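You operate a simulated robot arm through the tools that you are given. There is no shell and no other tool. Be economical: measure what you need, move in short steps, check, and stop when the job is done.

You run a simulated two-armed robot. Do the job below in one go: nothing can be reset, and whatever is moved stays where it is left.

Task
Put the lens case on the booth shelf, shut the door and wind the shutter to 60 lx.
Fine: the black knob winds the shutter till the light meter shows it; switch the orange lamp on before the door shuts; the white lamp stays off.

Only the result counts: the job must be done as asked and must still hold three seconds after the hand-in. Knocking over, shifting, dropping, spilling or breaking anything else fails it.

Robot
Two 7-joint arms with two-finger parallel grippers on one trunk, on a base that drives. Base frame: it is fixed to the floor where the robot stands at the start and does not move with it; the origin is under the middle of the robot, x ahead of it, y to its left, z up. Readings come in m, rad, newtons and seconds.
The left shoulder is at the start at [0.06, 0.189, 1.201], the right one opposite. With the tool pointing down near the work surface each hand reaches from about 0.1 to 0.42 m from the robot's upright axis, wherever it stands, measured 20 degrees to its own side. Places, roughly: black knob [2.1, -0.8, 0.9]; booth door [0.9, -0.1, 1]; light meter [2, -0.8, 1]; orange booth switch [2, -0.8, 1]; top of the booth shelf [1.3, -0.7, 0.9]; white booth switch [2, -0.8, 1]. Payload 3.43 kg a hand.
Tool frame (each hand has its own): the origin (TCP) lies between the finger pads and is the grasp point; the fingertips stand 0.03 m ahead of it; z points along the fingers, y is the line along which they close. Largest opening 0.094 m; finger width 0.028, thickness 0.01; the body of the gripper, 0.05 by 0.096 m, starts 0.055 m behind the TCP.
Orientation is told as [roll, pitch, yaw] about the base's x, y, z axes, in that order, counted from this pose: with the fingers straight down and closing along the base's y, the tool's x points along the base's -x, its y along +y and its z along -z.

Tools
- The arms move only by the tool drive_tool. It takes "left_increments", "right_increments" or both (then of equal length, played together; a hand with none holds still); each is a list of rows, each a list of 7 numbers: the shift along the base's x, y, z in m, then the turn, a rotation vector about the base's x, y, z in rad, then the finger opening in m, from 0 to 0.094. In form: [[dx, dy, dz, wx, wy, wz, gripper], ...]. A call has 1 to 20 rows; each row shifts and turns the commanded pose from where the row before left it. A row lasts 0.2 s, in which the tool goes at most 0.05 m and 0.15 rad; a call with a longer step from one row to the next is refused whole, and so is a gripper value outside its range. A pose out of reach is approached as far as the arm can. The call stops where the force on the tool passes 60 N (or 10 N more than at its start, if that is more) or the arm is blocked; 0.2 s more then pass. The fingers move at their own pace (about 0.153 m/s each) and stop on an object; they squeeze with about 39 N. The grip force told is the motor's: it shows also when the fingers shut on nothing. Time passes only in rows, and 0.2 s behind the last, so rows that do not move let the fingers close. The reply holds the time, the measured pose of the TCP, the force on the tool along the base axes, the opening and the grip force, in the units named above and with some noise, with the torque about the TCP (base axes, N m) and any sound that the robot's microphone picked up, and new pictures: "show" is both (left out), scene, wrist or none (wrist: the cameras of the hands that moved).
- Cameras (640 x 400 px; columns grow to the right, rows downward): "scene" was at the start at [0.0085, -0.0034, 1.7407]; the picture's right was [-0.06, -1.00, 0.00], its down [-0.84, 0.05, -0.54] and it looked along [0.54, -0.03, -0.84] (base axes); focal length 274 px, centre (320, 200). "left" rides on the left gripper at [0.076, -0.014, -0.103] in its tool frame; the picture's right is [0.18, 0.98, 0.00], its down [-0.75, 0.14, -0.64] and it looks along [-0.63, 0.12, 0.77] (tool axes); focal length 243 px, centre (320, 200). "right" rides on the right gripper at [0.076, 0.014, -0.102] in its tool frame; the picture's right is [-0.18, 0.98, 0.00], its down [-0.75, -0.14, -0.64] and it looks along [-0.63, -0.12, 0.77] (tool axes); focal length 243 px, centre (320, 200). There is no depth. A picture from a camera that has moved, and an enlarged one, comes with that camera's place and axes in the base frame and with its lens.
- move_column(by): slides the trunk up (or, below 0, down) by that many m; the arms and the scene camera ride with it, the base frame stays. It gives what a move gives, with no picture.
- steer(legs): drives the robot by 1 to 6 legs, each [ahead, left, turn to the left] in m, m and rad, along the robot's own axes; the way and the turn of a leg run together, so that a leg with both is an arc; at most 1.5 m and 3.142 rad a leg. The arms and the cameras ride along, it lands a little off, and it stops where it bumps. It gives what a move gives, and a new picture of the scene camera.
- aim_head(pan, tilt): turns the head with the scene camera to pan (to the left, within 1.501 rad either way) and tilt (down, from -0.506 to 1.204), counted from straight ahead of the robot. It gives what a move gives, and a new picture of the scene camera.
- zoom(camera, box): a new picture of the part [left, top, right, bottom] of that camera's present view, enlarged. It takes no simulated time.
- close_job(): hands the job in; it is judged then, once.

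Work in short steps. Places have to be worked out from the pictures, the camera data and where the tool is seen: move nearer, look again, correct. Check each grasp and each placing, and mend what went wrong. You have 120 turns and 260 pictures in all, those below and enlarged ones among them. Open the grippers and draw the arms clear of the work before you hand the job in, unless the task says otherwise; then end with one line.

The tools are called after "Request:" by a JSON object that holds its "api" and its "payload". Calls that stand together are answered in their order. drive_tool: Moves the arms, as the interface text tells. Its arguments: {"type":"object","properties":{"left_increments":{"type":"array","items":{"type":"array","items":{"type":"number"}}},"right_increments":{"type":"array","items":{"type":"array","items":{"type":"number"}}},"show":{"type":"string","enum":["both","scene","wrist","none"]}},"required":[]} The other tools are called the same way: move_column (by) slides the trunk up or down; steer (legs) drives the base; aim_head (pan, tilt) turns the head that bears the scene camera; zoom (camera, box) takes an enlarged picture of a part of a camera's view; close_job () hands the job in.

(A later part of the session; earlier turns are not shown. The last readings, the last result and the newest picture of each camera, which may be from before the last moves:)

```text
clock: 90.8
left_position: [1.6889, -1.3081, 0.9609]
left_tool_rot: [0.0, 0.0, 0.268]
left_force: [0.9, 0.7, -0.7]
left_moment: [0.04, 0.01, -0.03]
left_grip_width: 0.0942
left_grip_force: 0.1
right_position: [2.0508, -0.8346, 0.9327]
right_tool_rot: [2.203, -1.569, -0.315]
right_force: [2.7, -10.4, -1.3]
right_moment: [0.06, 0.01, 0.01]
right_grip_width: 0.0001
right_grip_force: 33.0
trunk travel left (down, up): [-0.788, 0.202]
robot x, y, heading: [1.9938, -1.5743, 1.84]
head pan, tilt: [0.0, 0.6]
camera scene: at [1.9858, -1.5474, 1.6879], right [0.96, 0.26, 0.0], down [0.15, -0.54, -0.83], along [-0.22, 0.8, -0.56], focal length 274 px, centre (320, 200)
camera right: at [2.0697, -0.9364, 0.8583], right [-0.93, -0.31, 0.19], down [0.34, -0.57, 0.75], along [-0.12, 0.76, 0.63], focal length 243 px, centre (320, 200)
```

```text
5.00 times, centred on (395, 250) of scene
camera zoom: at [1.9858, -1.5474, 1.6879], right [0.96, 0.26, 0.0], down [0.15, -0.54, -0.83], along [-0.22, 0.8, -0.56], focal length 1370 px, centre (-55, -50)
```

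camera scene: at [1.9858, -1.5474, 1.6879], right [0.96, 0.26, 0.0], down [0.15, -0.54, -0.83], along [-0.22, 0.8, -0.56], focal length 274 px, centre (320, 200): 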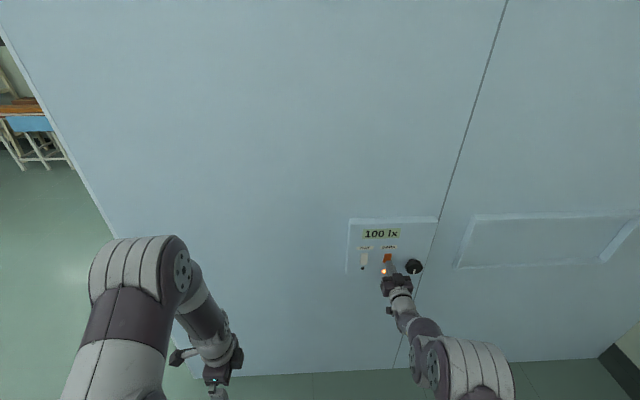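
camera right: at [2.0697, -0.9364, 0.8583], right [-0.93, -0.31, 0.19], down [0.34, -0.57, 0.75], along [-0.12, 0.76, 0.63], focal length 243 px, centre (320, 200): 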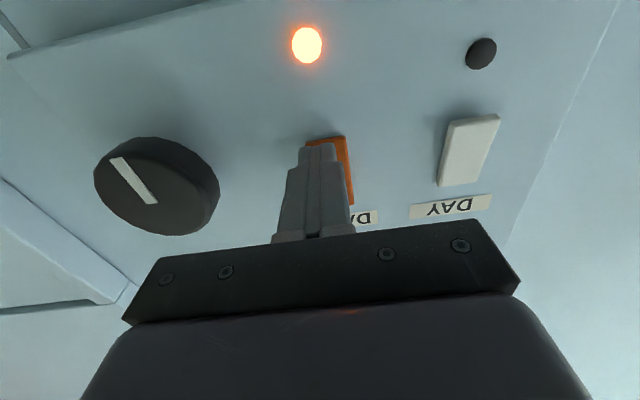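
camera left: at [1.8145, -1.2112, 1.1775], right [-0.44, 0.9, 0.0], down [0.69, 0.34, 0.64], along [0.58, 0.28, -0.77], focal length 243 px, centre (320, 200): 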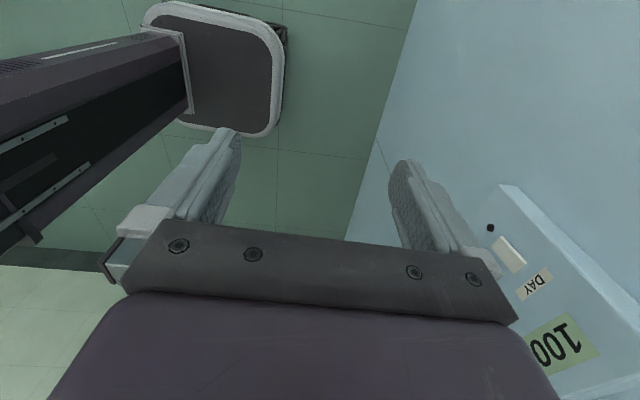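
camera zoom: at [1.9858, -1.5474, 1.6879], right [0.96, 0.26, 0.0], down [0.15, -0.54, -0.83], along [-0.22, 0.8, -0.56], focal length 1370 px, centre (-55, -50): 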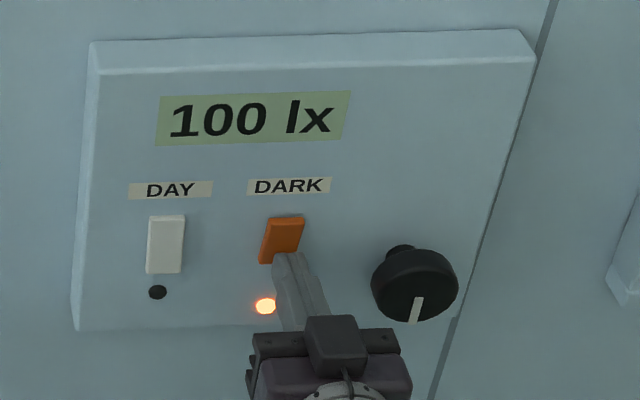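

Lit, and the rocker is visibly tilted with its bottom in. I withdraw slowly and check.

Request:
{"api": "drive_tool", "payload": {"right_increments": [[0.0015, -0.005, 0, 0, 0, 0, 0], [0.0015, -0.005, 0, 0, 0, 0, 0], [0.003, -0.009, 0, 0, 0, 0, 0], [0.004, -0.014, 0, 0, 0, 0, 0], [0, 0, 0, 0, 0, 0, 0]]}}

Request:
{"api": "zoom", "payload": {"camera": "scene", "box": [340, 210, 450, 290]}}

```text
clock: 92.0
left_position: [1.6884, -1.3059, 0.96]
left_tool_rot: [0.0, 0.0, 0.266]
left_force: [0.1, 0.4, -0.2]
left_moment: [-0.03, 0.0, 0.01]
left_grip_width: 0.0941
left_grip_force: 0.0
right_position: [2.0626, -0.866, 0.9345]
right_tool_rot: [2.599, -1.565, -0.716]
right_force: [0.2, -1.6, -0.2]
right_moment: [0.01, -0.02, -0.02]
right_grip_width: 0.0001
right_grip_force: 32.6
trunk travel left (down, up): [-0.788, 0.202]
robot x, y, heading: [1.9935, -1.574, 1.837]
head pan, tilt: [0.0, 0.6]
camera scene: at [1.9852, -1.5449, 1.6879], right [0.96, 0.26, 0.0], down [0.15, -0.55, -0.82], along [-0.22, 0.8, -0.57], focal length 274 px, centre (320, 200)
camera right: at [2.0796, -0.9669, 0.858], right [-0.93, -0.3, 0.19], down [0.34, -0.57, 0.75], along [-0.12, 0.76, 0.63], focal length 243 px, centre (320, 200)
```

scene: 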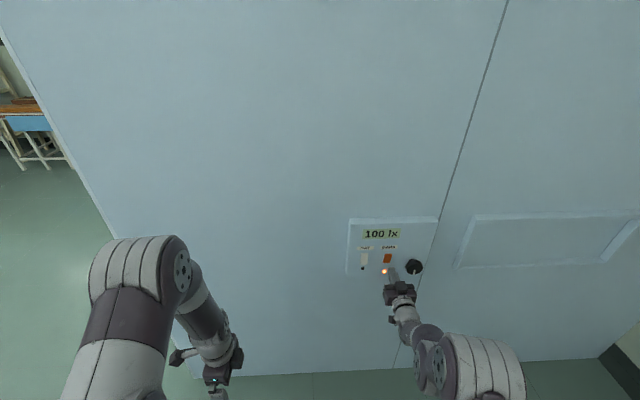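
right: 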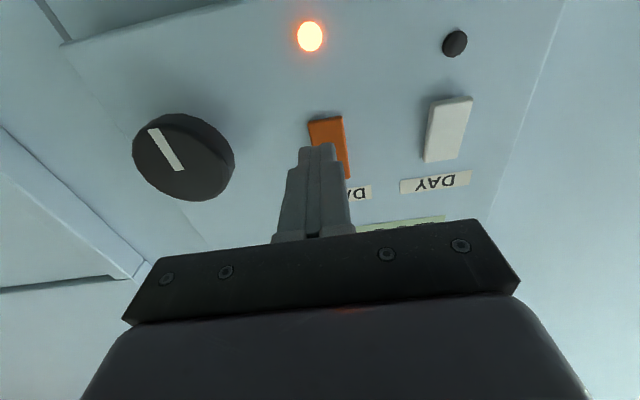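

```text
5.00 times, centred on (395, 250) of scene
camera zoom: at [1.9852, -1.5449, 1.6879], right [0.96, 0.26, 0.0], down [0.15, -0.55, -0.82], along [-0.22, 0.8, -0.57], focal length 1370 px, centre (-55, -50)
```

zoom: 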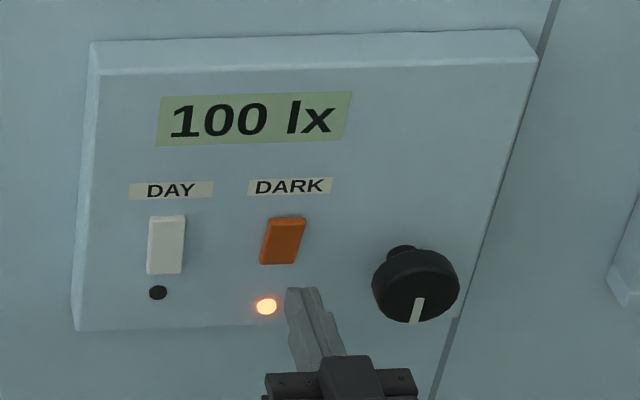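

The orange lamp stays on, white off. Next the door: I'll use the left hand pointing forward. I back off and turn the left hand's yaw, then pitch.

Request:
{"api": "steer", "payload": {"legs": [[-0.25, 0, 0]]}}

Request:
{"api": "drive_tool", "payload": {"left_increments": [[0, 0, 0, 0, 0, 0.143, 0.094], [0, 0, 0, 0, 0, 0.143, 0.094], [0, 0, 0, 0, 0, 0.143, 0.094], [0, 0, 0, 0, 0, 0.143, 0.094], [0, 0, 0, 0, 0, 0.143, 0.094], [0, 0, 0, 0, 0, 0.143, 0.094], [0, 0, 0, 0, 0, 0.143, 0.094], [0, 0, 0, 0, 0, 0.143, 0.094], [0, 0, 0, 0, 0, 0.143, 0.094], [0, 0, 0, 0, 0, 0.143, 0.094], [0, 0, 0, 0, 0, 0.143, 0.094]], "show": "none"}}

Request:
{"api": "drive_tool", "payload": {"left_increments": [[-0.008, 0.029, 0, 0.1377, 0.038, 0, 0.094], [-0.008, 0.029, 0, 0.1377, 0.038, 0, 0.094], [-0.008, 0.029, 0, 0.1377, 0.038, 0, 0.094], [-0.008, 0.029, 0, 0.1377, 0.038, 0, 0.094], [-0.008, 0.029, 0, 0.1377, 0.038, 0, 0.094], [-0.008, 0.029, 0, 0.1377, 0.038, 0, 0.094], [-0.008, 0.029, 0, 0.1377, 0.038, 0, 0.094], [-0.008, 0.029, 0, 0.1377, 0.038, 0, 0.094], [-0.008, 0.029, 0, 0.1377, 0.038, 0, 0.094], [-0.008, 0.029, 0, 0.1377, 0.038, 0, 0.094], [-0.008, 0.029, 0, 0.1377, 0.038, 0, 0.094]], "show": "both"}}

```text
clock: 93.8
left_position: [1.7549, -1.5452, 0.9608]
left_tool_rot: [0.0, 0.0, 0.266]
left_force: [-1.0, 0.0, -0.1]
left_moment: [0.0, 0.0, -0.01]
left_grip_width: 0.0942
left_grip_force: 0.0
right_position: [2.1268, -1.1028, 0.9337]
right_tool_rot: [2.614, -1.564, -0.729]
right_force: [-0.2, 0.2, 0.1]
right_moment: [-0.01, 0.01, 0.0]
right_grip_width: 0.0002
right_grip_force: 32.8
trunk travel left (down, up): [-0.788, 0.202]
robot x, y, heading: [2.0588, -1.8119, 1.836]
head pan, tilt: [0.0, 0.6]
camera scene: at [2.0506, -1.7838, 1.6879], right [0.96, 0.26, 0.0], down [0.15, -0.55, -0.82], along [-0.22, 0.8, -0.57], focal length 274 px, centre (320, 200)
```

scene: 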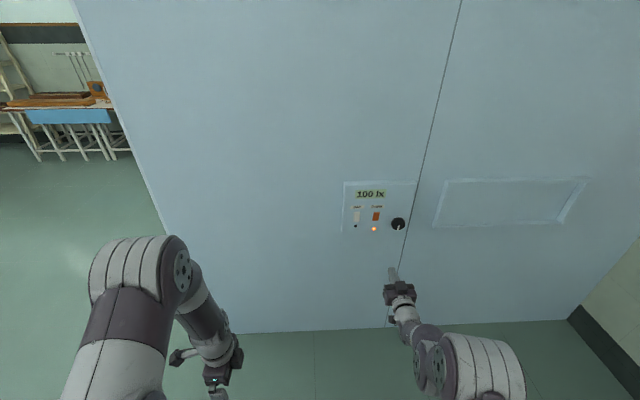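

```text
clock: 96.2
left_position: [1.7541, -1.5443, 0.9599]
left_tool_rot: [0.001, 0.001, 1.844]
left_force: [0.2, 0.1, -0.4]
left_moment: [0.0, 0.01, 0.01]
left_grip_width: 0.0941
left_grip_force: 0.1
right_position: [2.1268, -1.1033, 0.9337]
right_tool_rot: [2.633, -1.567, -0.748]
right_force: [0.0, -0.6, -0.9]
right_moment: [0.01, 0.03, 0.02]
right_grip_width: 0.0
right_grip_force: 32.6
trunk travel left (down, up): [-0.788, 0.202]
robot x, y, heading: [2.0613, -1.8135, 1.837]
head pan, tilt: [0.0, 0.6]
```

```text
clock: 98.6
left_position: [1.6678, -1.2884, 0.9874]
left_tool_rot: [-0.061, -1.419, 1.852]
left_force: [0.7, 1.1, 0.2]
left_moment: [-0.01, -0.01, -0.02]
left_grip_width: 0.0939
left_grip_force: 0.0
left hand out of reach, approached as far as the arm can: row 4, 5, 9, 10, 11
right_position: [2.1254, -1.1025, 0.9339]
right_tool_rot: [2.536, -1.567, -0.651]
right_force: [0.2, -0.4, 0.8]
right_moment: [0.0, -0.01, 0.0]
right_grip_width: 0.0
right_grip_force: 33.5
trunk travel left (down, up): [-0.788, 0.202]
robot x, y, heading: [2.0615, -1.8107, 1.84]
head pan, tilt: [0.0, 0.6]
camera scene: at [2.0494, -1.7821, 1.6879], right [0.96, 0.26, 0.0], down [0.15, -0.55, -0.82], along [-0.22, 0.79, -0.57], focal length 274 px, centre (320, 200)
camera left: at [1.7064, -1.3967, 0.9277], right [-0.95, -0.24, -0.19], down [-0.03, -0.54, 0.84], along [-0.3, 0.81, 0.51], focal length 243 px, centre (320, 200)
```

scene: 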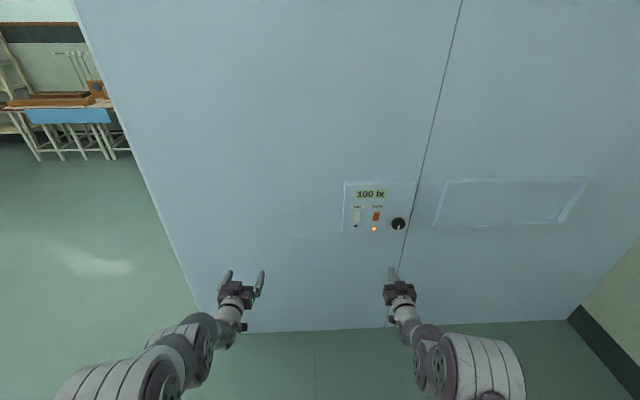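
left: 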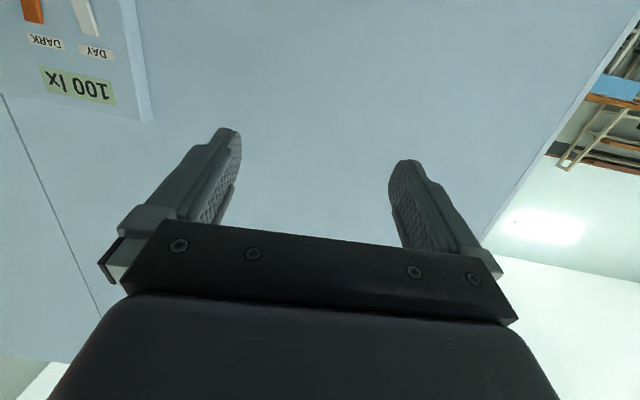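

Left hand now points forward. I fold the right hand back to tool-down near the body so it won't hit the booth.

Request:
{"api": "drive_tool", "payload": {"right_increments": [[0.01, -0.036, 0.02, -0.1377, -0.038, 0, 0.03], [0.01, -0.036, 0.02, -0.1377, -0.038, 0, 0.03], [0.01, -0.036, 0.02, -0.1377, -0.038, 0, 0.03], [0.01, -0.036, 0.02, -0.1377, -0.038, 0, 0.03], [0.01, -0.036, 0.02, -0.1377, -0.038, 0, 0.03], [0.01, -0.036, 0.02, -0.1377, -0.038, 0, 0.03], [0.01, -0.036, 0.02, -0.1377, -0.038, 0, 0.03], [0.01, -0.036, 0.02, -0.1377, -0.038, 0, 0.03], [0.01, -0.036, 0.02, -0.1377, -0.038, 0, 0.03], [0.01, -0.036, 0.02, -0.1377, -0.038, 0, 0.03], [0.01, -0.036, 0.02, -0.1377, -0.038, 0, 0.03], [0, 0, 0, 0, 0, 0, 0.03]], "left_increments": [[0, 0, 0.01, 0.05, 0.014, 0, 0.094], [0, 0, 0.01, 0.05, 0.014, 0, 0.094], [0, 0, 0.01, 0.05, 0.014, 0, 0.094], [0, 0, 0.01, 0, 0, 0, 0.094], [0, 0, 0.01, 0, 0, 0, 0.094], [0, 0, 0, 0, 0, 0, 0.094], [0, 0, 0, 0, 0, 0, 0.094], [0, 0, 0, 0, 0, 0, 0.094], [0, 0, 0, 0, 0, 0, 0.094], [0, 0, 0, 0, 0, 0, 0.094], [0, 0, 0, 0, 0, 0, 0.094], [0, 0, 0, 0, 0, 0, 0.094]], "show": "scene"}}

```text
clock: 101.2
left_position: [1.6519, -1.2643, 1.0389]
left_tool_rot: [-3.069, -1.568, -1.421]
left_force: [-0.4, -0.4, -0.5]
left_moment: [0.03, -0.01, 0.03]
left_grip_width: 0.0938
left_grip_force: 0.1
left hand out of reach, approached as far as the arm can: row 1, 2, 3
right_position: [2.2349, -1.4993, 1.1537]
right_tool_rot: [0.046, -0.002, 1.838]
right_force: [-0.4, 0.4, 0.0]
right_moment: [0.02, 0.0, -0.03]
right_grip_width: 0.03
right_grip_force: 0.2
trunk travel left (down, up): [-0.788, 0.202]
robot x, y, heading: [2.0581, -1.8112, 1.838]
head pan, tilt: [0.0, 0.6]
camera scene: at [2.0507, -1.7835, 1.6879], right [0.96, 0.26, 0.0], down [0.15, -0.55, -0.82], along [-0.22, 0.8, -0.57], focal length 274 px, centre (320, 200)
```

scene: 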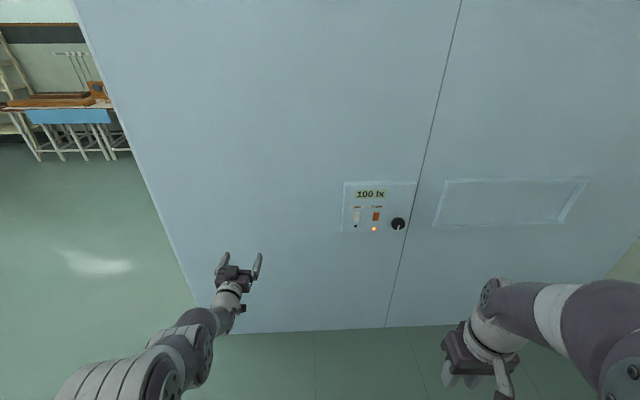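

Drive back to the front of the booth: turn right, reverse 1.58, then shift left 1.4.

Request:
{"api": "steer", "payload": {"legs": [[0, 0, -1.545], [-0.8, 0, 0], [-0.78, 0, 0], [0, 0.7, 0], [0, 0.7, 0]]}}

Request:
{"api": "aim_head", "payload": {"pan": 0.3, "tilt": 0.5}}

```text
clock: 119.8
left_position: [0.6579, -0.5636, 1.0387]
left_tool_rot: [-3.085, -1.57, -2.931]
left_force: [-0.2, 0.4, 0.7]
left_moment: [0.02, 0.0, 0.01]
left_grip_width: 0.0938
left_grip_force: 0.1
right_position: [0.4488, -1.1556, 1.1542]
right_tool_rot: [0.047, -0.001, 0.311]
right_force: [0.0, 0.2, 0.4]
right_moment: [-0.01, 0.01, 0.03]
right_grip_width: 0.0303
right_grip_force: 0.0
trunk travel left (down, up): [-0.788, 0.202]
robot x, y, heading: [0.132, -0.9925, 0.311]
head pan, tilt: [0.0, 0.6]
camera scene: at [0.1539, -0.9842, 1.6879], right [0.31, -0.95, 0.0], down [-0.54, -0.17, -0.83], along [0.79, 0.25, -0.56], focal length 274 px, centre (320, 200)
```

scene: 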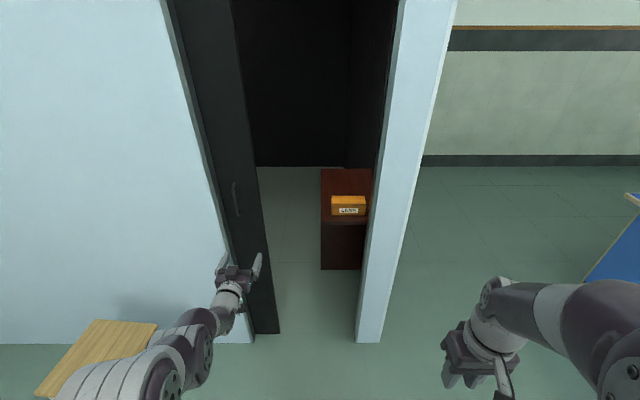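

```text
clock: 120.6
left_position: [0.6571, -0.5621, 1.0374]
left_tool_rot: [-3.041, -1.568, -2.98]
left_force: [-0.3, 0.9, -0.7]
left_moment: [-0.03, -0.01, 0.02]
left_grip_width: 0.0941
left_grip_force: 0.1
right_position: [0.4483, -1.1561, 1.154]
right_tool_rot: [0.046, -0.003, 0.31]
right_force: [-0.2, -0.2, -0.7]
right_moment: [0.02, 0.04, 0.02]
right_grip_width: 0.0303
right_grip_force: 0.1
trunk travel left (down, up): [-0.788, 0.202]
robot x, y, heading: [0.1247, -0.9942, 0.31]
head pan, tilt: [0.3, 0.499]
camera scene: at [0.1443, -0.9588, 1.697], right [0.57, -0.82, 0.0], down [-0.39, -0.27, -0.88], along [0.72, 0.5, -0.48], focal length 274 px, centre (320, 200)
```

scene: 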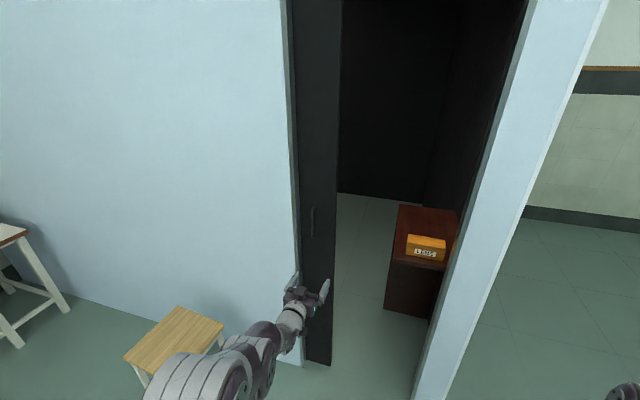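

Now look at the handle from both cameras.

Request:
{"api": "zoom", "payload": {"camera": "scene", "box": [260, 170, 380, 310]}}

Request:
{"api": "zoom", "payload": {"camera": "left", "box": [0, 0, 640, 400]}}

```text
2.86 times, centred on (320, 240) of scene
camera zoom: at [0.1443, -0.9588, 1.697], right [0.57, -0.82, 0.0], down [-0.39, -0.27, -0.88], along [0.72, 0.5, -0.48], focal length 783 px, centre (320, 86)
```

zoom: 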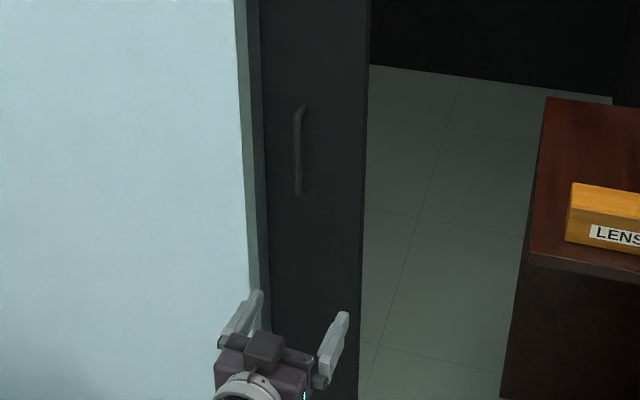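

```text
1.00 times, centred on (320, 200) of left (not enlarged: the box is as wide or as high as the picture)
camera zoom: at [0.5638, -0.6042, 0.9622], right [-0.26, 0.95, -0.18], down [-0.66, -0.03, 0.75], along [0.71, 0.31, 0.63], focal length 243 px, centre (320, 200)
```

zoom: 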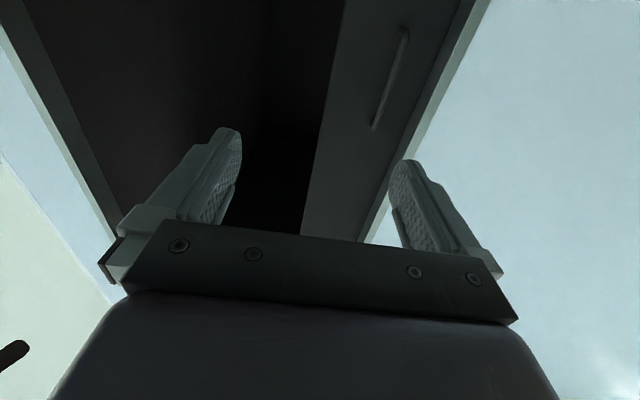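

Handle bar ≈ t 0.063, n 0.057, z 0.98–1.12. Base moves 0.1 left and 0.2 forward; then re-check with the wrist camera at narrower opening.

Request:
{"api": "steer", "payload": {"legs": [[0, 0.1, -0.02], [0.2, 0, 0]]}}

Request:
{"api": "drive_tool", "payload": {"left_increments": [[0, 0, 0.01, 0, 0, 0, 0.06], [0, 0, 0, 0, 0, 0, 0.06]]}}

Request:
{"api": "zoom", "payload": {"camera": "scene", "box": [260, 170, 380, 310]}}

```text
clock: 123.0
left_position: [0.8278, -0.4222, 1.0386]
left_tool_rot: [-2.998, -1.568, -3.042]
left_force: [-0.2, -0.5, -0.6]
left_moment: [0.02, 0.01, 0.0]
left_grip_width: 0.094
left_grip_force: 0.1
right_position: [0.6043, -1.0086, 1.1549]
right_tool_rot: [0.046, -0.006, 0.292]
right_force: [-0.7, -0.4, 0.5]
right_moment: [-0.01, 0.01, 0.0]
right_grip_width: 0.0299
right_grip_force: 0.0
trunk travel left (down, up): [-0.788, 0.202]
robot x, y, heading: [0.2873, -0.8397, 0.289]
head pan, tilt: [0.3, 0.499]
camera scene: at [0.3049, -0.8067, 1.697], right [0.56, -0.83, 0.0], down [-0.4, -0.27, -0.88], along [0.73, 0.49, -0.48], focal length 274 px, centre (320, 200)
```

scene: 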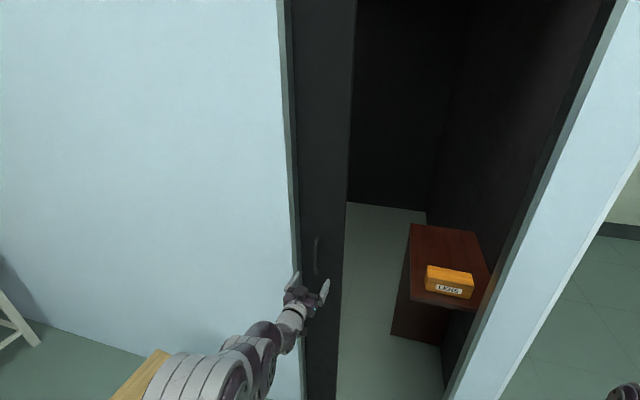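

```text
clock: 123.6
left_position: [0.827, -0.4214, 1.0475]
left_tool_rot: [-2.917, -1.567, -3.12]
left_force: [-0.2, -0.2, 0.0]
left_moment: [-0.01, -0.03, 0.0]
left_grip_width: 0.0597
left_grip_force: 0.1
right_position: [0.6063, -1.0099, 1.1537]
right_tool_rot: [0.046, -0.003, 0.291]
right_force: [0.4, 0.2, 0.0]
right_moment: [-0.01, 0.03, -0.01]
right_grip_width: 0.03
right_grip_force: 0.1
trunk travel left (down, up): [-0.788, 0.202]
robot x, y, heading: [0.2871, -0.8427, 0.294]
head pan, tilt: [0.3, 0.499]
camera scene: at [0.3062, -0.8065, 1.697], right [0.56, -0.83, 0.0], down [-0.4, -0.27, -0.88], along [0.73, 0.49, -0.48], focal length 274 px, centre (320, 200)
camera left: at [0.7327, -0.4607, 0.9717], right [-0.24, 0.95, -0.18], down [-0.66, -0.02, 0.75], along [0.71, 0.3, 0.63], focal length 243 px, centre (320, 200)
```

scene: 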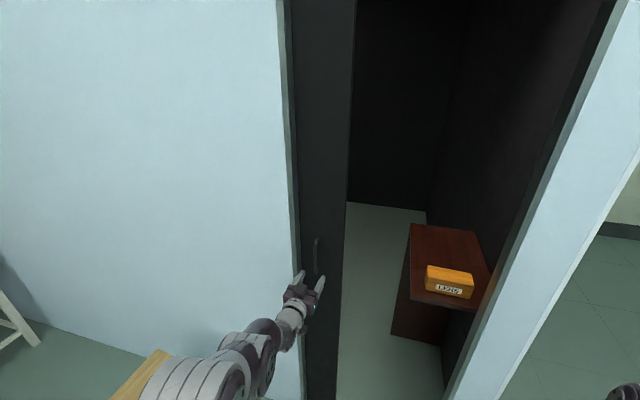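
left: 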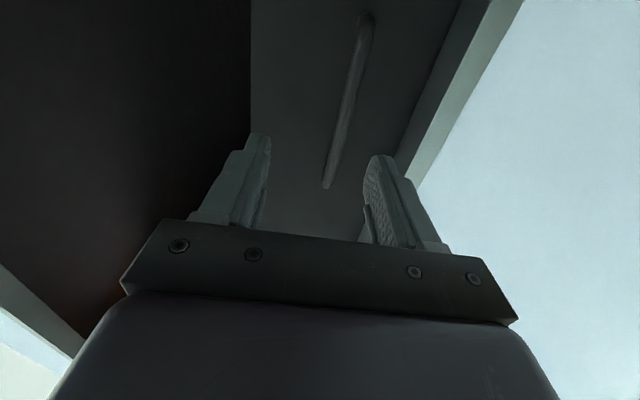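

```text
2.86 times, centred on (320, 240) of scene
camera zoom: at [0.3062, -0.8065, 1.697], right [0.56, -0.83, 0.0], down [-0.4, -0.27, -0.88], along [0.73, 0.49, -0.48], focal length 783 px, centre (320, 86)
```

zoom: 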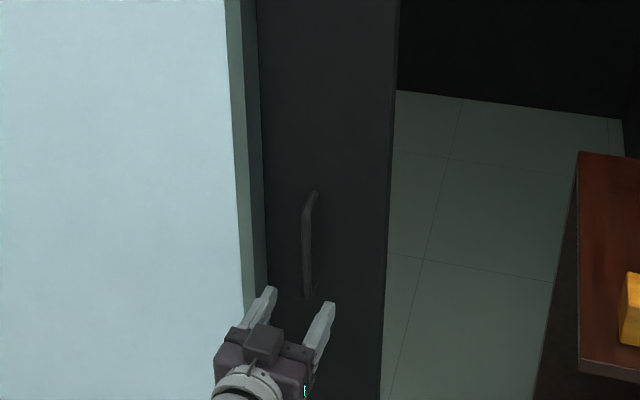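

Refined: bar at t≈0.062, n≈0.044. I advance ~0.09 with the fingers 0.05 open to straddle the bar.

Request:
{"api": "drive_tool", "payload": {"left_increments": [[-0.004, 0.0134, 0, 0, 0, 0, 0.05], [0.0177, 0.0052, 0, 0, 0, 0, 0.05], [0.0177, 0.0052, 0, 0, 0, 0, 0.05], [0.0177, 0.0052, 0, 0, 0, 0, 0.05], [0.0177, 0.0052, 0, 0, 0, 0, 0.05], [0.0177, 0.0052, 0, 0, 0, 0, 0.05], [0, 0, 0, 0, 0, 0, 0.05]]}}

Request:
{"api": "zoom", "payload": {"camera": "scene", "box": [270, 210, 370, 310]}}

```text
clock: 125.2
left_position: [0.9108, -0.3826, 1.0502]
left_tool_rot: [-3.003, -1.567, -3.035]
left_force: [0.6, -0.5, 0.2]
left_moment: [0.0, -0.01, -0.04]
left_grip_width: 0.0498
left_grip_force: 0.1
right_position: [0.6048, -1.0112, 1.1552]
right_tool_rot: [0.045, -0.002, 0.29]
right_force: [-1.0, 0.5, 0.1]
right_moment: [-0.03, -0.01, -0.05]
right_grip_width: 0.0303
right_grip_force: 0.0
trunk travel left (down, up): [-0.788, 0.202]
robot x, y, heading: [0.2885, -0.8392, 0.292]
head pan, tilt: [0.3, 0.499]
camera scene: at [0.305, -0.8071, 1.697], right [0.56, -0.83, 0.0], down [-0.4, -0.27, -0.88], along [0.73, 0.49, -0.48], focal length 274 px, centre (320, 200)
camera left: at [0.8167, -0.4225, 0.9735], right [-0.24, 0.95, -0.18], down [-0.66, -0.02, 0.75], along [0.71, 0.3, 0.63], focal length 243 px, centre (320, 200)
```

scene: 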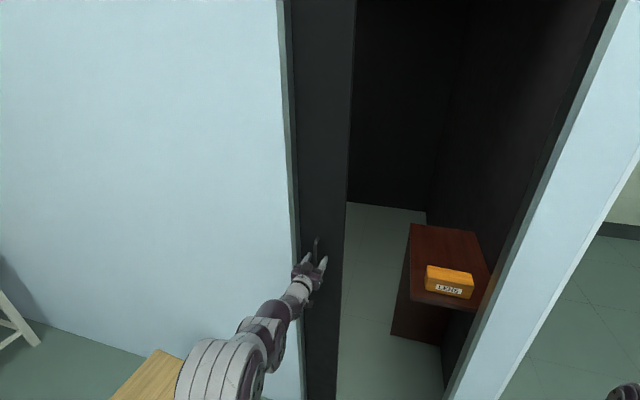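
left: 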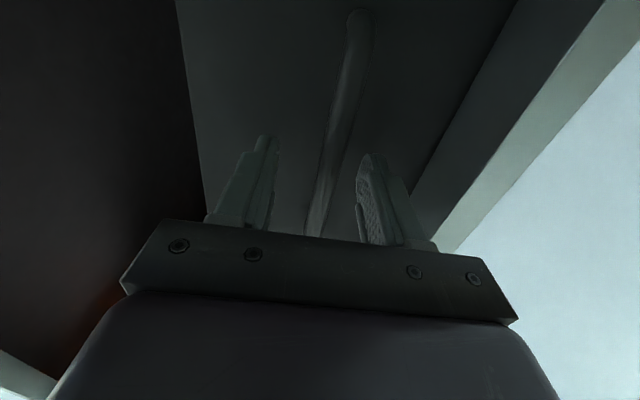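

```text
4.00 times, centred on (320, 260) of scene
camera zoom: at [0.305, -0.8071, 1.697], right [0.56, -0.83, 0.0], down [-0.4, -0.27, -0.88], along [0.73, 0.49, -0.48], focal length 1096 px, centre (320, -40)
```

zoom: 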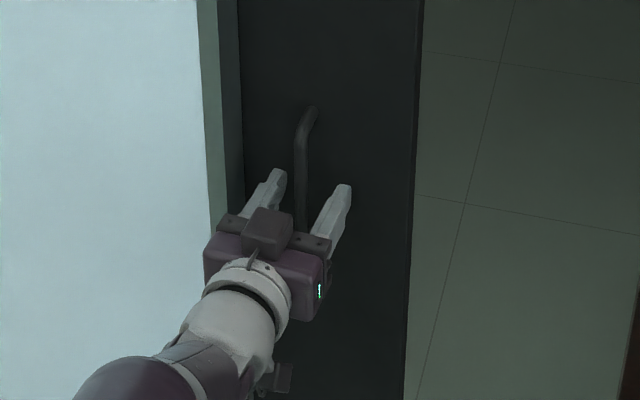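

The bar lies between the fingers. I close on it.

Request:
{"api": "drive_tool", "payload": {"left_increments": [[0.004, 0.001, 0, 0, 0, 0, 0.02], [0, 0, 0, 0, 0, 0, 0.0], [0, 0, 0, 0, 0, 0, 0.0]]}}

```text
clock: 126.0
left_position: [0.9141, -0.3818, 1.049]
left_tool_rot: [-2.892, -1.567, 3.135]
left_force: [-6.9, -0.5, -1.0]
left_moment: [0.06, -0.44, -0.06]
left_grip_width: 0.0153
left_grip_force: 44.9
right_position: [0.6032, -1.0097, 1.1543]
right_tool_rot: [0.044, -0.006, 0.29]
right_force: [0.8, 0.7, 0.4]
right_moment: [0.02, 0.01, 0.0]
right_grip_width: 0.0299
right_grip_force: 0.0
trunk travel left (down, up): [-0.788, 0.202]
robot x, y, heading: [0.2888, -0.8407, 0.291]
head pan, tilt: [0.3, 0.499]
camera scene: at [0.3035, -0.8067, 1.697], right [0.56, -0.83, 0.0], down [-0.4, -0.27, -0.88], along [0.73, 0.49, -0.48], focal length 274 px, centre (320, 200)
camera left: at [0.8193, -0.4209, 0.9732], right [-0.24, 0.95, -0.19], down [-0.66, -0.02, 0.75], along [0.71, 0.3, 0.63], focal length 243 px, centre (320, 200)
```

scene: 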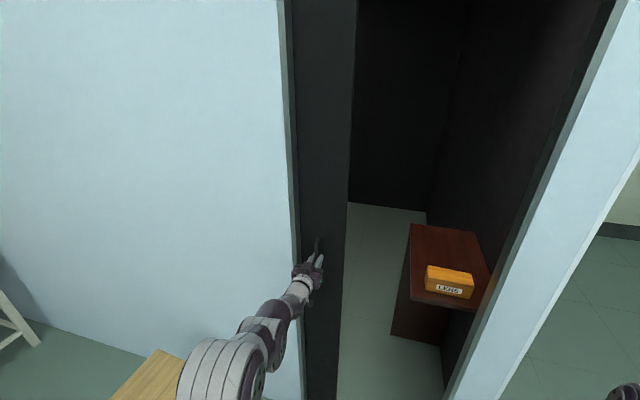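
left: 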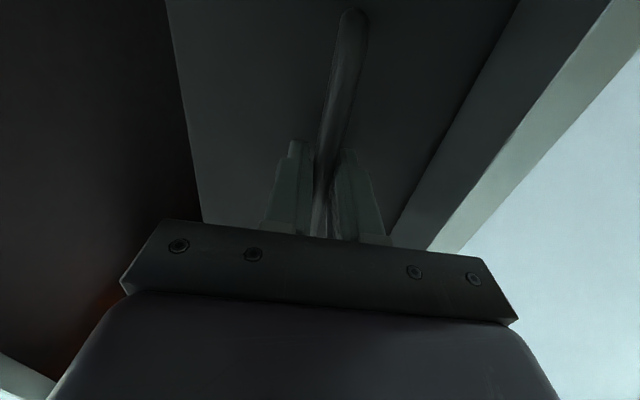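

Gripped (0.015 m bar). I slide it right by arm 0.06 m first to feel the force.

Request:
{"api": "drive_tool", "payload": {"left_increments": [[0.0042, -0.0144, 0, 0, 0, 0, 0.0], [0.0042, -0.0144, 0, 0, 0, 0, 0.0], [0.0042, -0.0144, 0, 0, 0, 0, 0.0], [0.0042, -0.0144, 0, 0, 0, 0, 0.0], [0, 0, 0, 0, 0, 0, 0.0]], "show": "scene"}}

```text
clock: 127.2
left_position: [0.923, -0.4114, 1.0497]
left_tool_rot: [-0.326, -1.563, 0.553]
left_force: [-21.6, -5.1, -18.1]
left_moment: [0.28, -0.66, 0.02]
left_grip_width: 0.0149
left_grip_force: 45.4
left hand out of reach, approached as far as the arm can: row 3, 4
right_position: [0.6035, -1.0107, 1.155]
right_tool_rot: [0.044, -0.004, 0.289]
right_force: [-0.1, -0.5, 0.4]
right_moment: [-0.03, -0.02, -0.02]
right_grip_width: 0.03
right_grip_force: 0.0
trunk travel left (down, up): [-0.788, 0.202]
robot x, y, heading: [0.2896, -0.8384, 0.292]
head pan, tilt: [0.3, 0.499]
camera scene: at [0.3025, -0.8063, 1.6968], right [0.56, -0.83, 0.0], down [-0.4, -0.27, -0.88], along [0.73, 0.49, -0.48], focal length 274 px, centre (320, 200)
```

scene: 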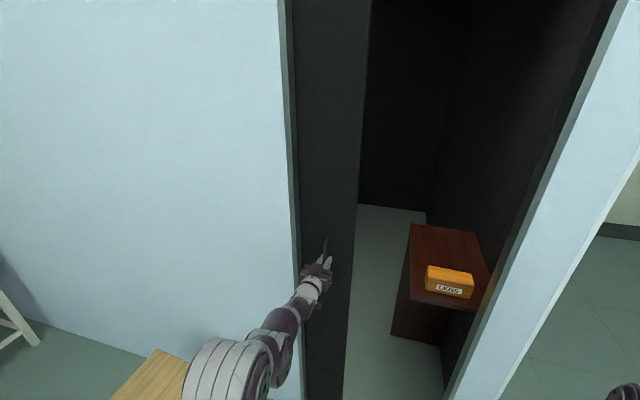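

The door slides easily; arm reach is the limit. I move the base instead: a little forward and right.

Request:
{"api": "steer", "payload": {"legs": [[0.02, -0.1, 0]]}}

```text
clock: 128.1
left_position: [0.929, -0.4343, 1.0487]
left_tool_rot: [-0.924, -1.565, 1.17]
left_force: [-26.7, 1.8, 5.8]
left_moment: [0.23, -1.26, 0.06]
left_grip_width: 0.0152
left_grip_force: 45.3
right_position: [0.6165, -1.0404, 1.1569]
right_tool_rot: [0.041, -0.007, 0.295]
right_force: [0.6, 0.5, -1.0]
right_moment: [-0.03, -0.02, -0.01]
right_grip_width: 0.03
right_grip_force: 0.0
trunk travel left (down, up): [-0.788, 0.202]
robot x, y, heading: [0.3047, -0.8767, 0.298]
head pan, tilt: [0.3, 0.499]
stopped in leg 1: the force on the tool passed its limit at 67 N (the readings are from after the stop); the commanded pose is now the measured one
camera scene: at [0.3127, -0.8368, 1.6972], right [0.56, -0.83, 0.01], down [-0.39, -0.27, -0.88], along [0.73, 0.49, -0.48], focal length 274 px, centre (320, 200)
```

scene: 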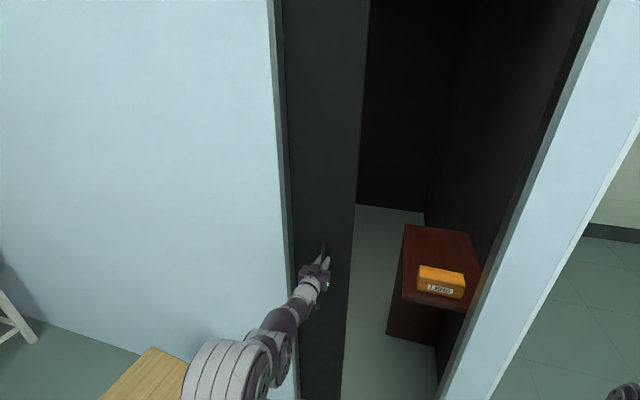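

Gripping rigidly builds normal force. I loosen to 0.03 so the finger just pushes the bar sideways, back out ~8 mm, then move the base.

Request:
{"api": "drive_tool", "payload": {"left_increments": [[0, 0, 0, 0, 0, 0, 0.03], [-0.0077, -0.0023, 0, 0, 0, 0, 0.03], [0, 0, 0, 0, 0, 0, 0.03]], "show": "none"}}

Request:
{"api": "steer", "payload": {"legs": [[0, -0.06, 0]]}}

```text
clock: 128.9
left_position: [0.9313, -0.4427, 1.0459]
left_tool_rot: [0.104, -1.559, 0.139]
left_force: [1.1, 0.0, -0.3]
left_moment: [0.02, -0.03, 0.01]
left_grip_width: 0.0298
left_grip_force: 0.1
right_position: [0.6254, -1.0457, 1.1531]
right_tool_rot: [0.047, 0.0, 0.294]
right_force: [0.6, 0.2, 0.1]
right_moment: [-0.01, 0.0, -0.03]
right_grip_width: 0.0302
right_grip_force: 0.2
trunk travel left (down, up): [-0.788, 0.202]
robot x, y, heading: [0.3057, -0.8759, 0.3]
head pan, tilt: [0.3, 0.499]
```

```text
clock: 129.9
left_position: [0.946, -0.4954, 1.0453]
left_tool_rot: [-0.257, -1.557, 0.498]
left_force: [-0.6, 0.6, -0.3]
left_moment: [0.0, -0.03, -0.04]
left_grip_width: 0.0299
left_grip_force: 0.0
right_position: [0.6392, -1.0981, 1.1549]
right_tool_rot: [0.043, -0.003, 0.294]
right_force: [-0.1, 0.5, 0.0]
right_moment: [-0.03, -0.01, 0.02]
right_grip_width: 0.0302
right_grip_force: 0.1
trunk travel left (down, up): [-0.788, 0.202]
robot x, y, heading: [0.3254, -0.933, 0.3]
head pan, tilt: [0.3, 0.499]
camera scene: at [0.3388, -0.8952, 1.6969], right [0.56, -0.83, 0.0], down [-0.4, -0.27, -0.88], along [0.73, 0.49, -0.48], focal length 274 px, centre (320, 200)
```

scene: 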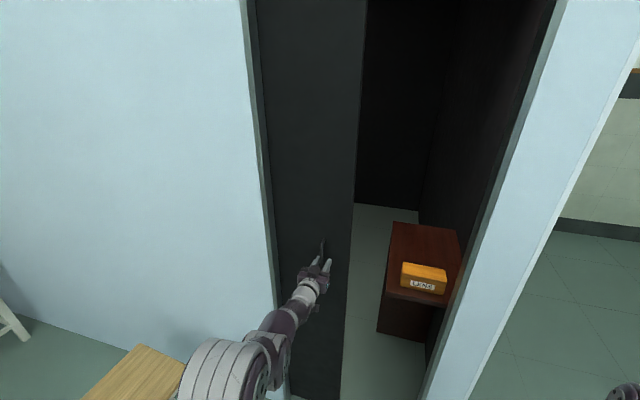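

Works, with negligible force. Continue right.

Request:
{"api": "steer", "payload": {"legs": [[-0.002, -0.15, 0]]}}

Request:
{"api": "steer", "payload": {"legs": [[-0.002, -0.1, 0]]}}

```text
clock: 131.2
left_position: [0.9871, -0.6403, 1.0452]
left_tool_rot: [-0.156, -1.558, 0.396]
left_force: [0.0, -0.4, -0.4]
left_moment: [0.03, 0.0, -0.06]
left_grip_width: 0.0302
left_grip_force: 0.0
right_position: [0.6831, -1.2428, 1.1552]
right_tool_rot: [0.043, -0.003, 0.293]
right_force: [-0.5, 0.7, 0.1]
right_moment: [-0.05, 0.03, 0.01]
right_grip_width: 0.0297
right_grip_force: 0.1
trunk travel left (down, up): [-0.788, 0.202]
robot x, y, heading: [0.3664, -1.0786, 0.294]
head pan, tilt: [0.3, 0.499]
camera scene: at [0.3814, -1.0408, 1.6969], right [0.56, -0.83, 0.0], down [-0.4, -0.27, -0.88], along [0.73, 0.49, -0.48], focal length 274 px, centre (320, 200)
```

scene: 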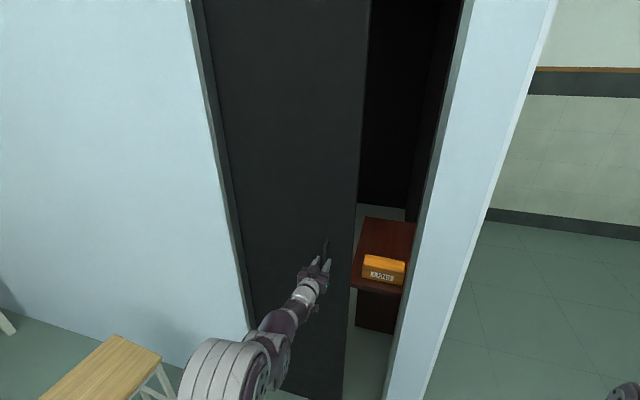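

```text
clock: 132.4
left_position: [1.0135, -0.7292, 1.045]
left_tool_rot: [-0.279, -1.555, 0.53]
left_force: [-5.3, 7.2, 0.3]
left_moment: [0.08, 0.02, 0.13]
left_grip_width: 0.0317
left_grip_force: 3.6
right_position: [0.71, -1.3361, 1.1554]
right_tool_rot: [0.04, -0.005, 0.296]
right_force: [1.4, 0.4, 0.2]
right_moment: [-0.01, -0.01, -0.02]
right_grip_width: 0.03
right_grip_force: 0.0
trunk travel left (down, up): [-0.788, 0.202]
robot x, y, heading: [0.39, -1.1755, 0.296]
head pan, tilt: [0.3, 0.499]
camera scene: at [0.4085, -1.1331, 1.6968], right [0.56, -0.83, 0.0], down [-0.4, -0.27, -0.88], along [0.73, 0.49, -0.48], focal length 274 px, centre (320, 200)
```

scene: 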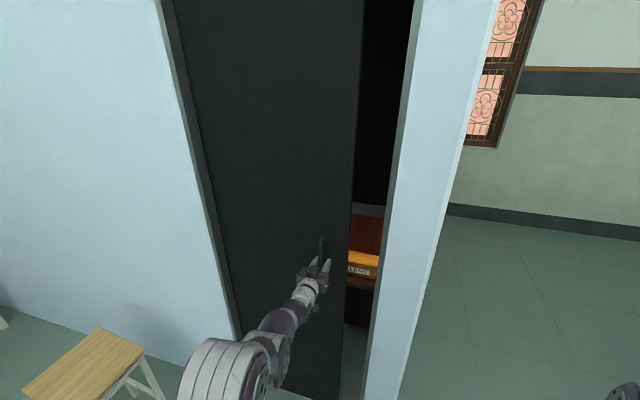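

About 0.1 m of gap remains; I continue in smaller steps.

Request:
{"api": "steer", "payload": {"legs": [[-0.003, -0.06, 0]]}}

Request:
{"api": "steer", "payload": {"legs": [[0, -0.03, 0]]}}

```text
clock: 133.4
left_position: [1.0267, -0.787, 1.0446]
left_tool_rot: [-0.246, -1.554, 0.501]
left_force: [0.1, 0.2, -0.1]
left_moment: [0.0, 0.0, 0.01]
left_grip_width: 0.0299
left_grip_force: 0.0
right_position: [0.7244, -1.3947, 1.1546]
right_tool_rot: [0.043, -0.003, 0.299]
right_force: [-0.1, 0.6, -1.3]
right_moment: [0.01, -0.01, -0.01]
right_grip_width: 0.03
right_grip_force: 0.0
trunk travel left (down, up): [-0.788, 0.202]
robot x, y, heading: [0.4045, -1.228, 0.297]
head pan, tilt: [0.3, 0.499]
camera scene: at [0.4224, -1.193, 1.6969], right [0.56, -0.83, 0.0], down [-0.39, -0.27, -0.88], along [0.73, 0.49, -0.48], focal length 274 px, centre (320, 200)
```

scene: 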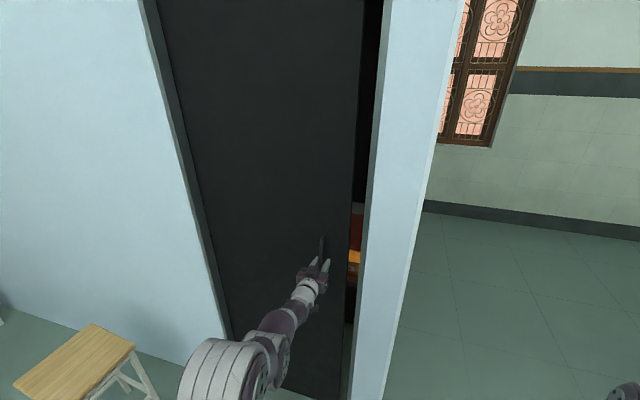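

```text
clock: 134.2
left_position: [1.0342, -0.8152, 1.0427]
left_tool_rot: [-0.21, -1.553, 0.47]
left_force: [-0.2, 0.2, -1.4]
left_moment: [0.01, -0.03, -0.04]
left_grip_width: 0.0297
left_grip_force: 0.0
right_position: [0.7345, -1.4241, 1.1541]
right_tool_rot: [0.045, -0.004, 0.298]
right_force: [0.4, -0.7, -0.1]
right_moment: [0.0, 0.0, 0.04]
right_grip_width: 0.0298
right_grip_force: 0.1
trunk travel left (down, up): [-0.788, 0.202]
robot x, y, heading: [0.412, -1.2562, 0.298]
head pan, tilt: [0.3, 0.499]
camera scene: at [0.4307, -1.223, 1.697], right [0.56, -0.83, 0.0], down [-0.39, -0.27, -0.88], along [0.73, 0.49, -0.48], focal length 274 px, centre (320, 200)
```

scene: 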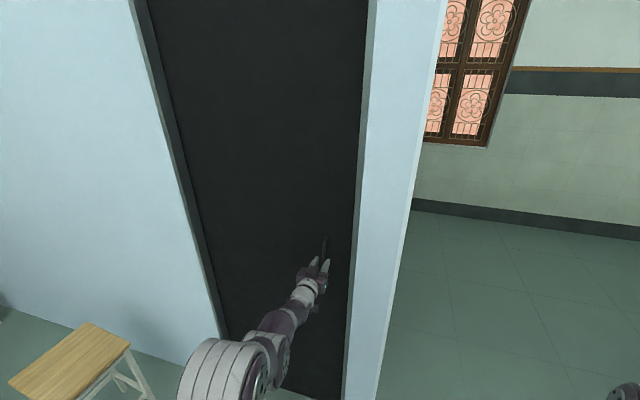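

Looks nearly shut; push further until the stop.

Request:
{"api": "steer", "payload": {"legs": [[0, -0.03, 0]]}}

Request:
{"api": "zoom", "payload": {"camera": "scene", "box": [260, 180, 400, 320]}}

```text
clock: 135.0
left_position: [1.0437, -0.843, 1.042]
left_tool_rot: [-0.33, -1.553, 0.586]
left_force: [-0.5, 0.6, 0.0]
left_moment: [0.01, -0.03, -0.02]
left_grip_width: 0.0297
left_grip_force: 0.0
right_position: [0.7408, -1.4516, 1.1558]
right_tool_rot: [0.043, -0.003, 0.298]
right_force: [1.2, 0.1, -0.2]
right_moment: [0.0, 0.01, 0.0]
right_grip_width: 0.03
right_grip_force: 0.1
trunk travel left (down, up): [-0.788, 0.202]
robot x, y, heading: [0.4274, -1.2901, 0.296]
head pan, tilt: [0.3, 0.499]
camera scene: at [0.4392, -1.2478, 1.6969], right [0.56, -0.83, 0.0], down [-0.39, -0.27, -0.88], along [0.73, 0.49, -0.48], focal length 274 px, centre (320, 200)
```

scene: 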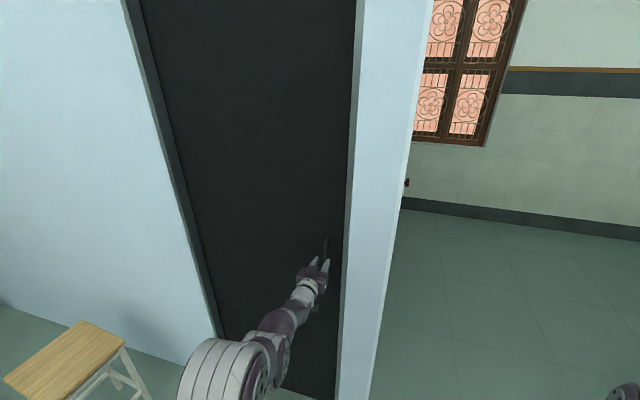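

```text
2.86 times, centred on (330, 250) of scene
camera zoom: at [0.4392, -1.2478, 1.6969], right [0.56, -0.83, 0.0], down [-0.39, -0.27, -0.88], along [0.73, 0.49, -0.48], focal length 783 px, centre (291, 57)
```

zoom: 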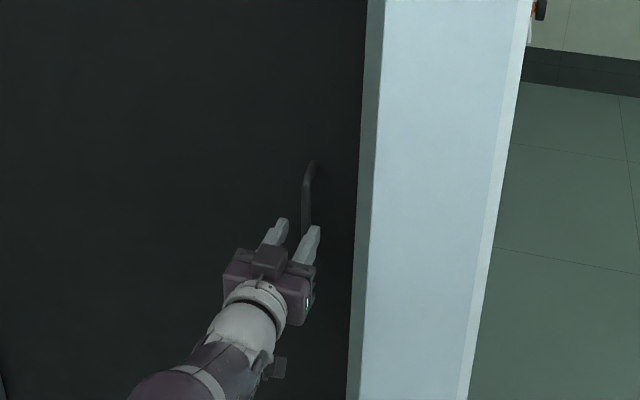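

Request:
{"api": "steer", "payload": {"legs": [[0, -0.03, 0]]}}

Request:
{"api": "zoom", "payload": {"camera": "left", "box": [0, 0, 640, 400]}}

```text
clock: 135.9
left_position: [1.0504, -0.8681, 1.0431]
left_tool_rot: [-0.414, -1.551, 0.672]
left_force: [-9.9, 31.6, 0.1]
left_moment: [0.56, -0.29, 0.88]
left_grip_width: 0.0488
left_grip_force: 17.5
right_position: [0.7503, -1.4786, 1.1549]
right_tool_rot: [0.04, -0.005, 0.298]
right_force: [0.5, 0.2, -0.8]
right_moment: [0.02, 0.01, 0.0]
right_grip_width: 0.03
right_grip_force: 0.0
trunk travel left (down, up): [-0.788, 0.202]
robot x, y, heading: [0.4339, -1.3199, 0.298]
head pan, tilt: [0.3, 0.499]
camera scene: at [0.4476, -1.2763, 1.6969], right [0.56, -0.83, 0.0], down [-0.39, -0.27, -0.88], along [0.73, 0.49, -0.48], focal length 274 px, centre (320, 200)
```

scene: 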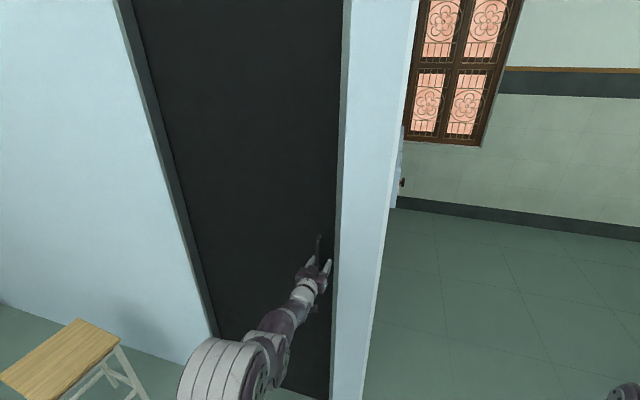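

```text
1.00 times, centred on (320, 200) of left (not enlarged: the box is as wide or as high as the picture)
camera zoom: at [0.9546, -0.9103, 0.9695], right [-0.26, 0.95, -0.19], down [-0.65, -0.02, 0.76], along [0.72, 0.32, 0.62], focal length 243 px, centre (320, 200)
```

zoom: 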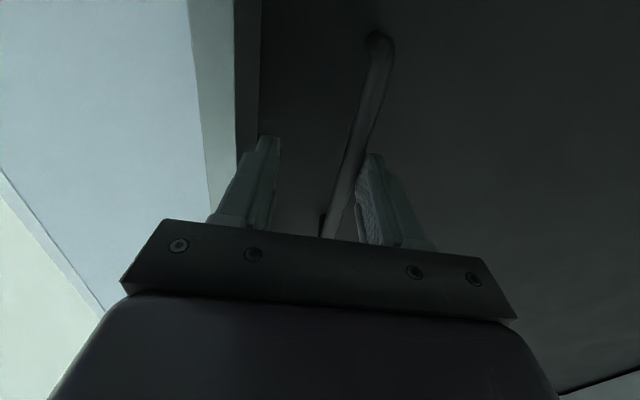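

31 N resistance with the bar pressing back on the finger: the door is at its stop. I ease left 1 cm and check the door stays, then back out.

Request:
{"api": "drive_tool", "payload": {"left_increments": [[-0.003, 0.0096, 0, 0, 0, 0, 0.05], [0, 0, 0, 0, 0, 0, 0.05]], "show": "none"}}

Request:
{"api": "steer", "payload": {"legs": [[-0.3, 0, 0]]}}

Request:
{"api": "zoom", "payload": {"camera": "scene", "box": [200, 0, 460, 400]}}

```text
clock: 136.5
left_position: [1.0483, -0.8615, 1.0453]
left_tool_rot: [-0.217, -1.554, 0.479]
left_force: [-0.1, -1.1, 0.2]
left_moment: [0.01, 0.04, -0.04]
left_grip_width: 0.0501
left_grip_force: 0.1
right_position: [0.751, -1.4814, 1.155]
right_tool_rot: [0.045, -0.003, 0.299]
right_force: [0.4, 0.3, -0.2]
right_moment: [-0.01, 0.0, -0.03]
right_grip_width: 0.0301
right_grip_force: 0.0
trunk travel left (down, up): [-0.788, 0.202]
robot x, y, heading: [0.4352, -1.3193, 0.301]
head pan, tilt: [0.3, 0.499]
```

```text
clock: 138.5
left_position: [0.7658, -0.9501, 1.0443]
left_tool_rot: [-0.207, -1.553, 0.465]
left_force: [0.0, -0.8, 0.6]
left_moment: [0.01, -0.01, 0.02]
left_grip_width: 0.05
left_grip_force: 0.0
right_position: [0.4683, -1.5704, 1.1555]
right_tool_rot: [0.046, -0.003, 0.298]
right_force: [-0.2, -0.5, 0.3]
right_moment: [-0.02, -0.01, -0.03]
right_grip_width: 0.0299
right_grip_force: 0.1
trunk travel left (down, up): [-0.788, 0.202]
robot x, y, heading: [0.1481, -1.4045, 0.297]
head pan, tilt: [0.3, 0.499]
camera scene: at [0.1671, -1.3691, 1.697], right [0.56, -0.83, 0.0], down [-0.4, -0.27, -0.88], along [0.73, 0.49, -0.48], focal length 274 px, centre (320, 200)
```

scene: 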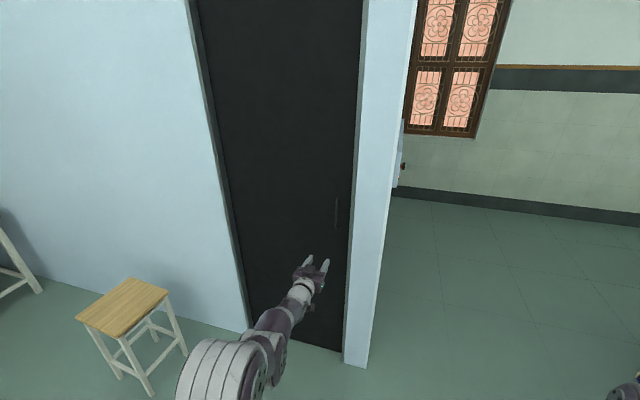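

```text
1.00 times, centred on (330, 200) of scene (not enlarged: the box is as wide or as high as the picture)
camera zoom: at [0.1671, -1.3691, 1.697], right [0.56, -0.83, 0.0], down [-0.4, -0.27, -0.88], along [0.73, 0.49, -0.48], focal length 274 px, centre (310, 200)
```

zoom: 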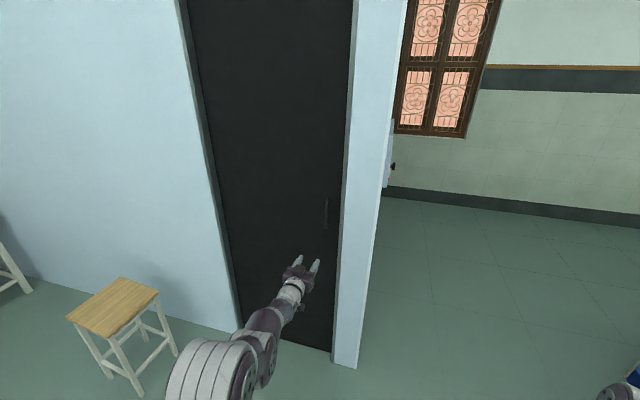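

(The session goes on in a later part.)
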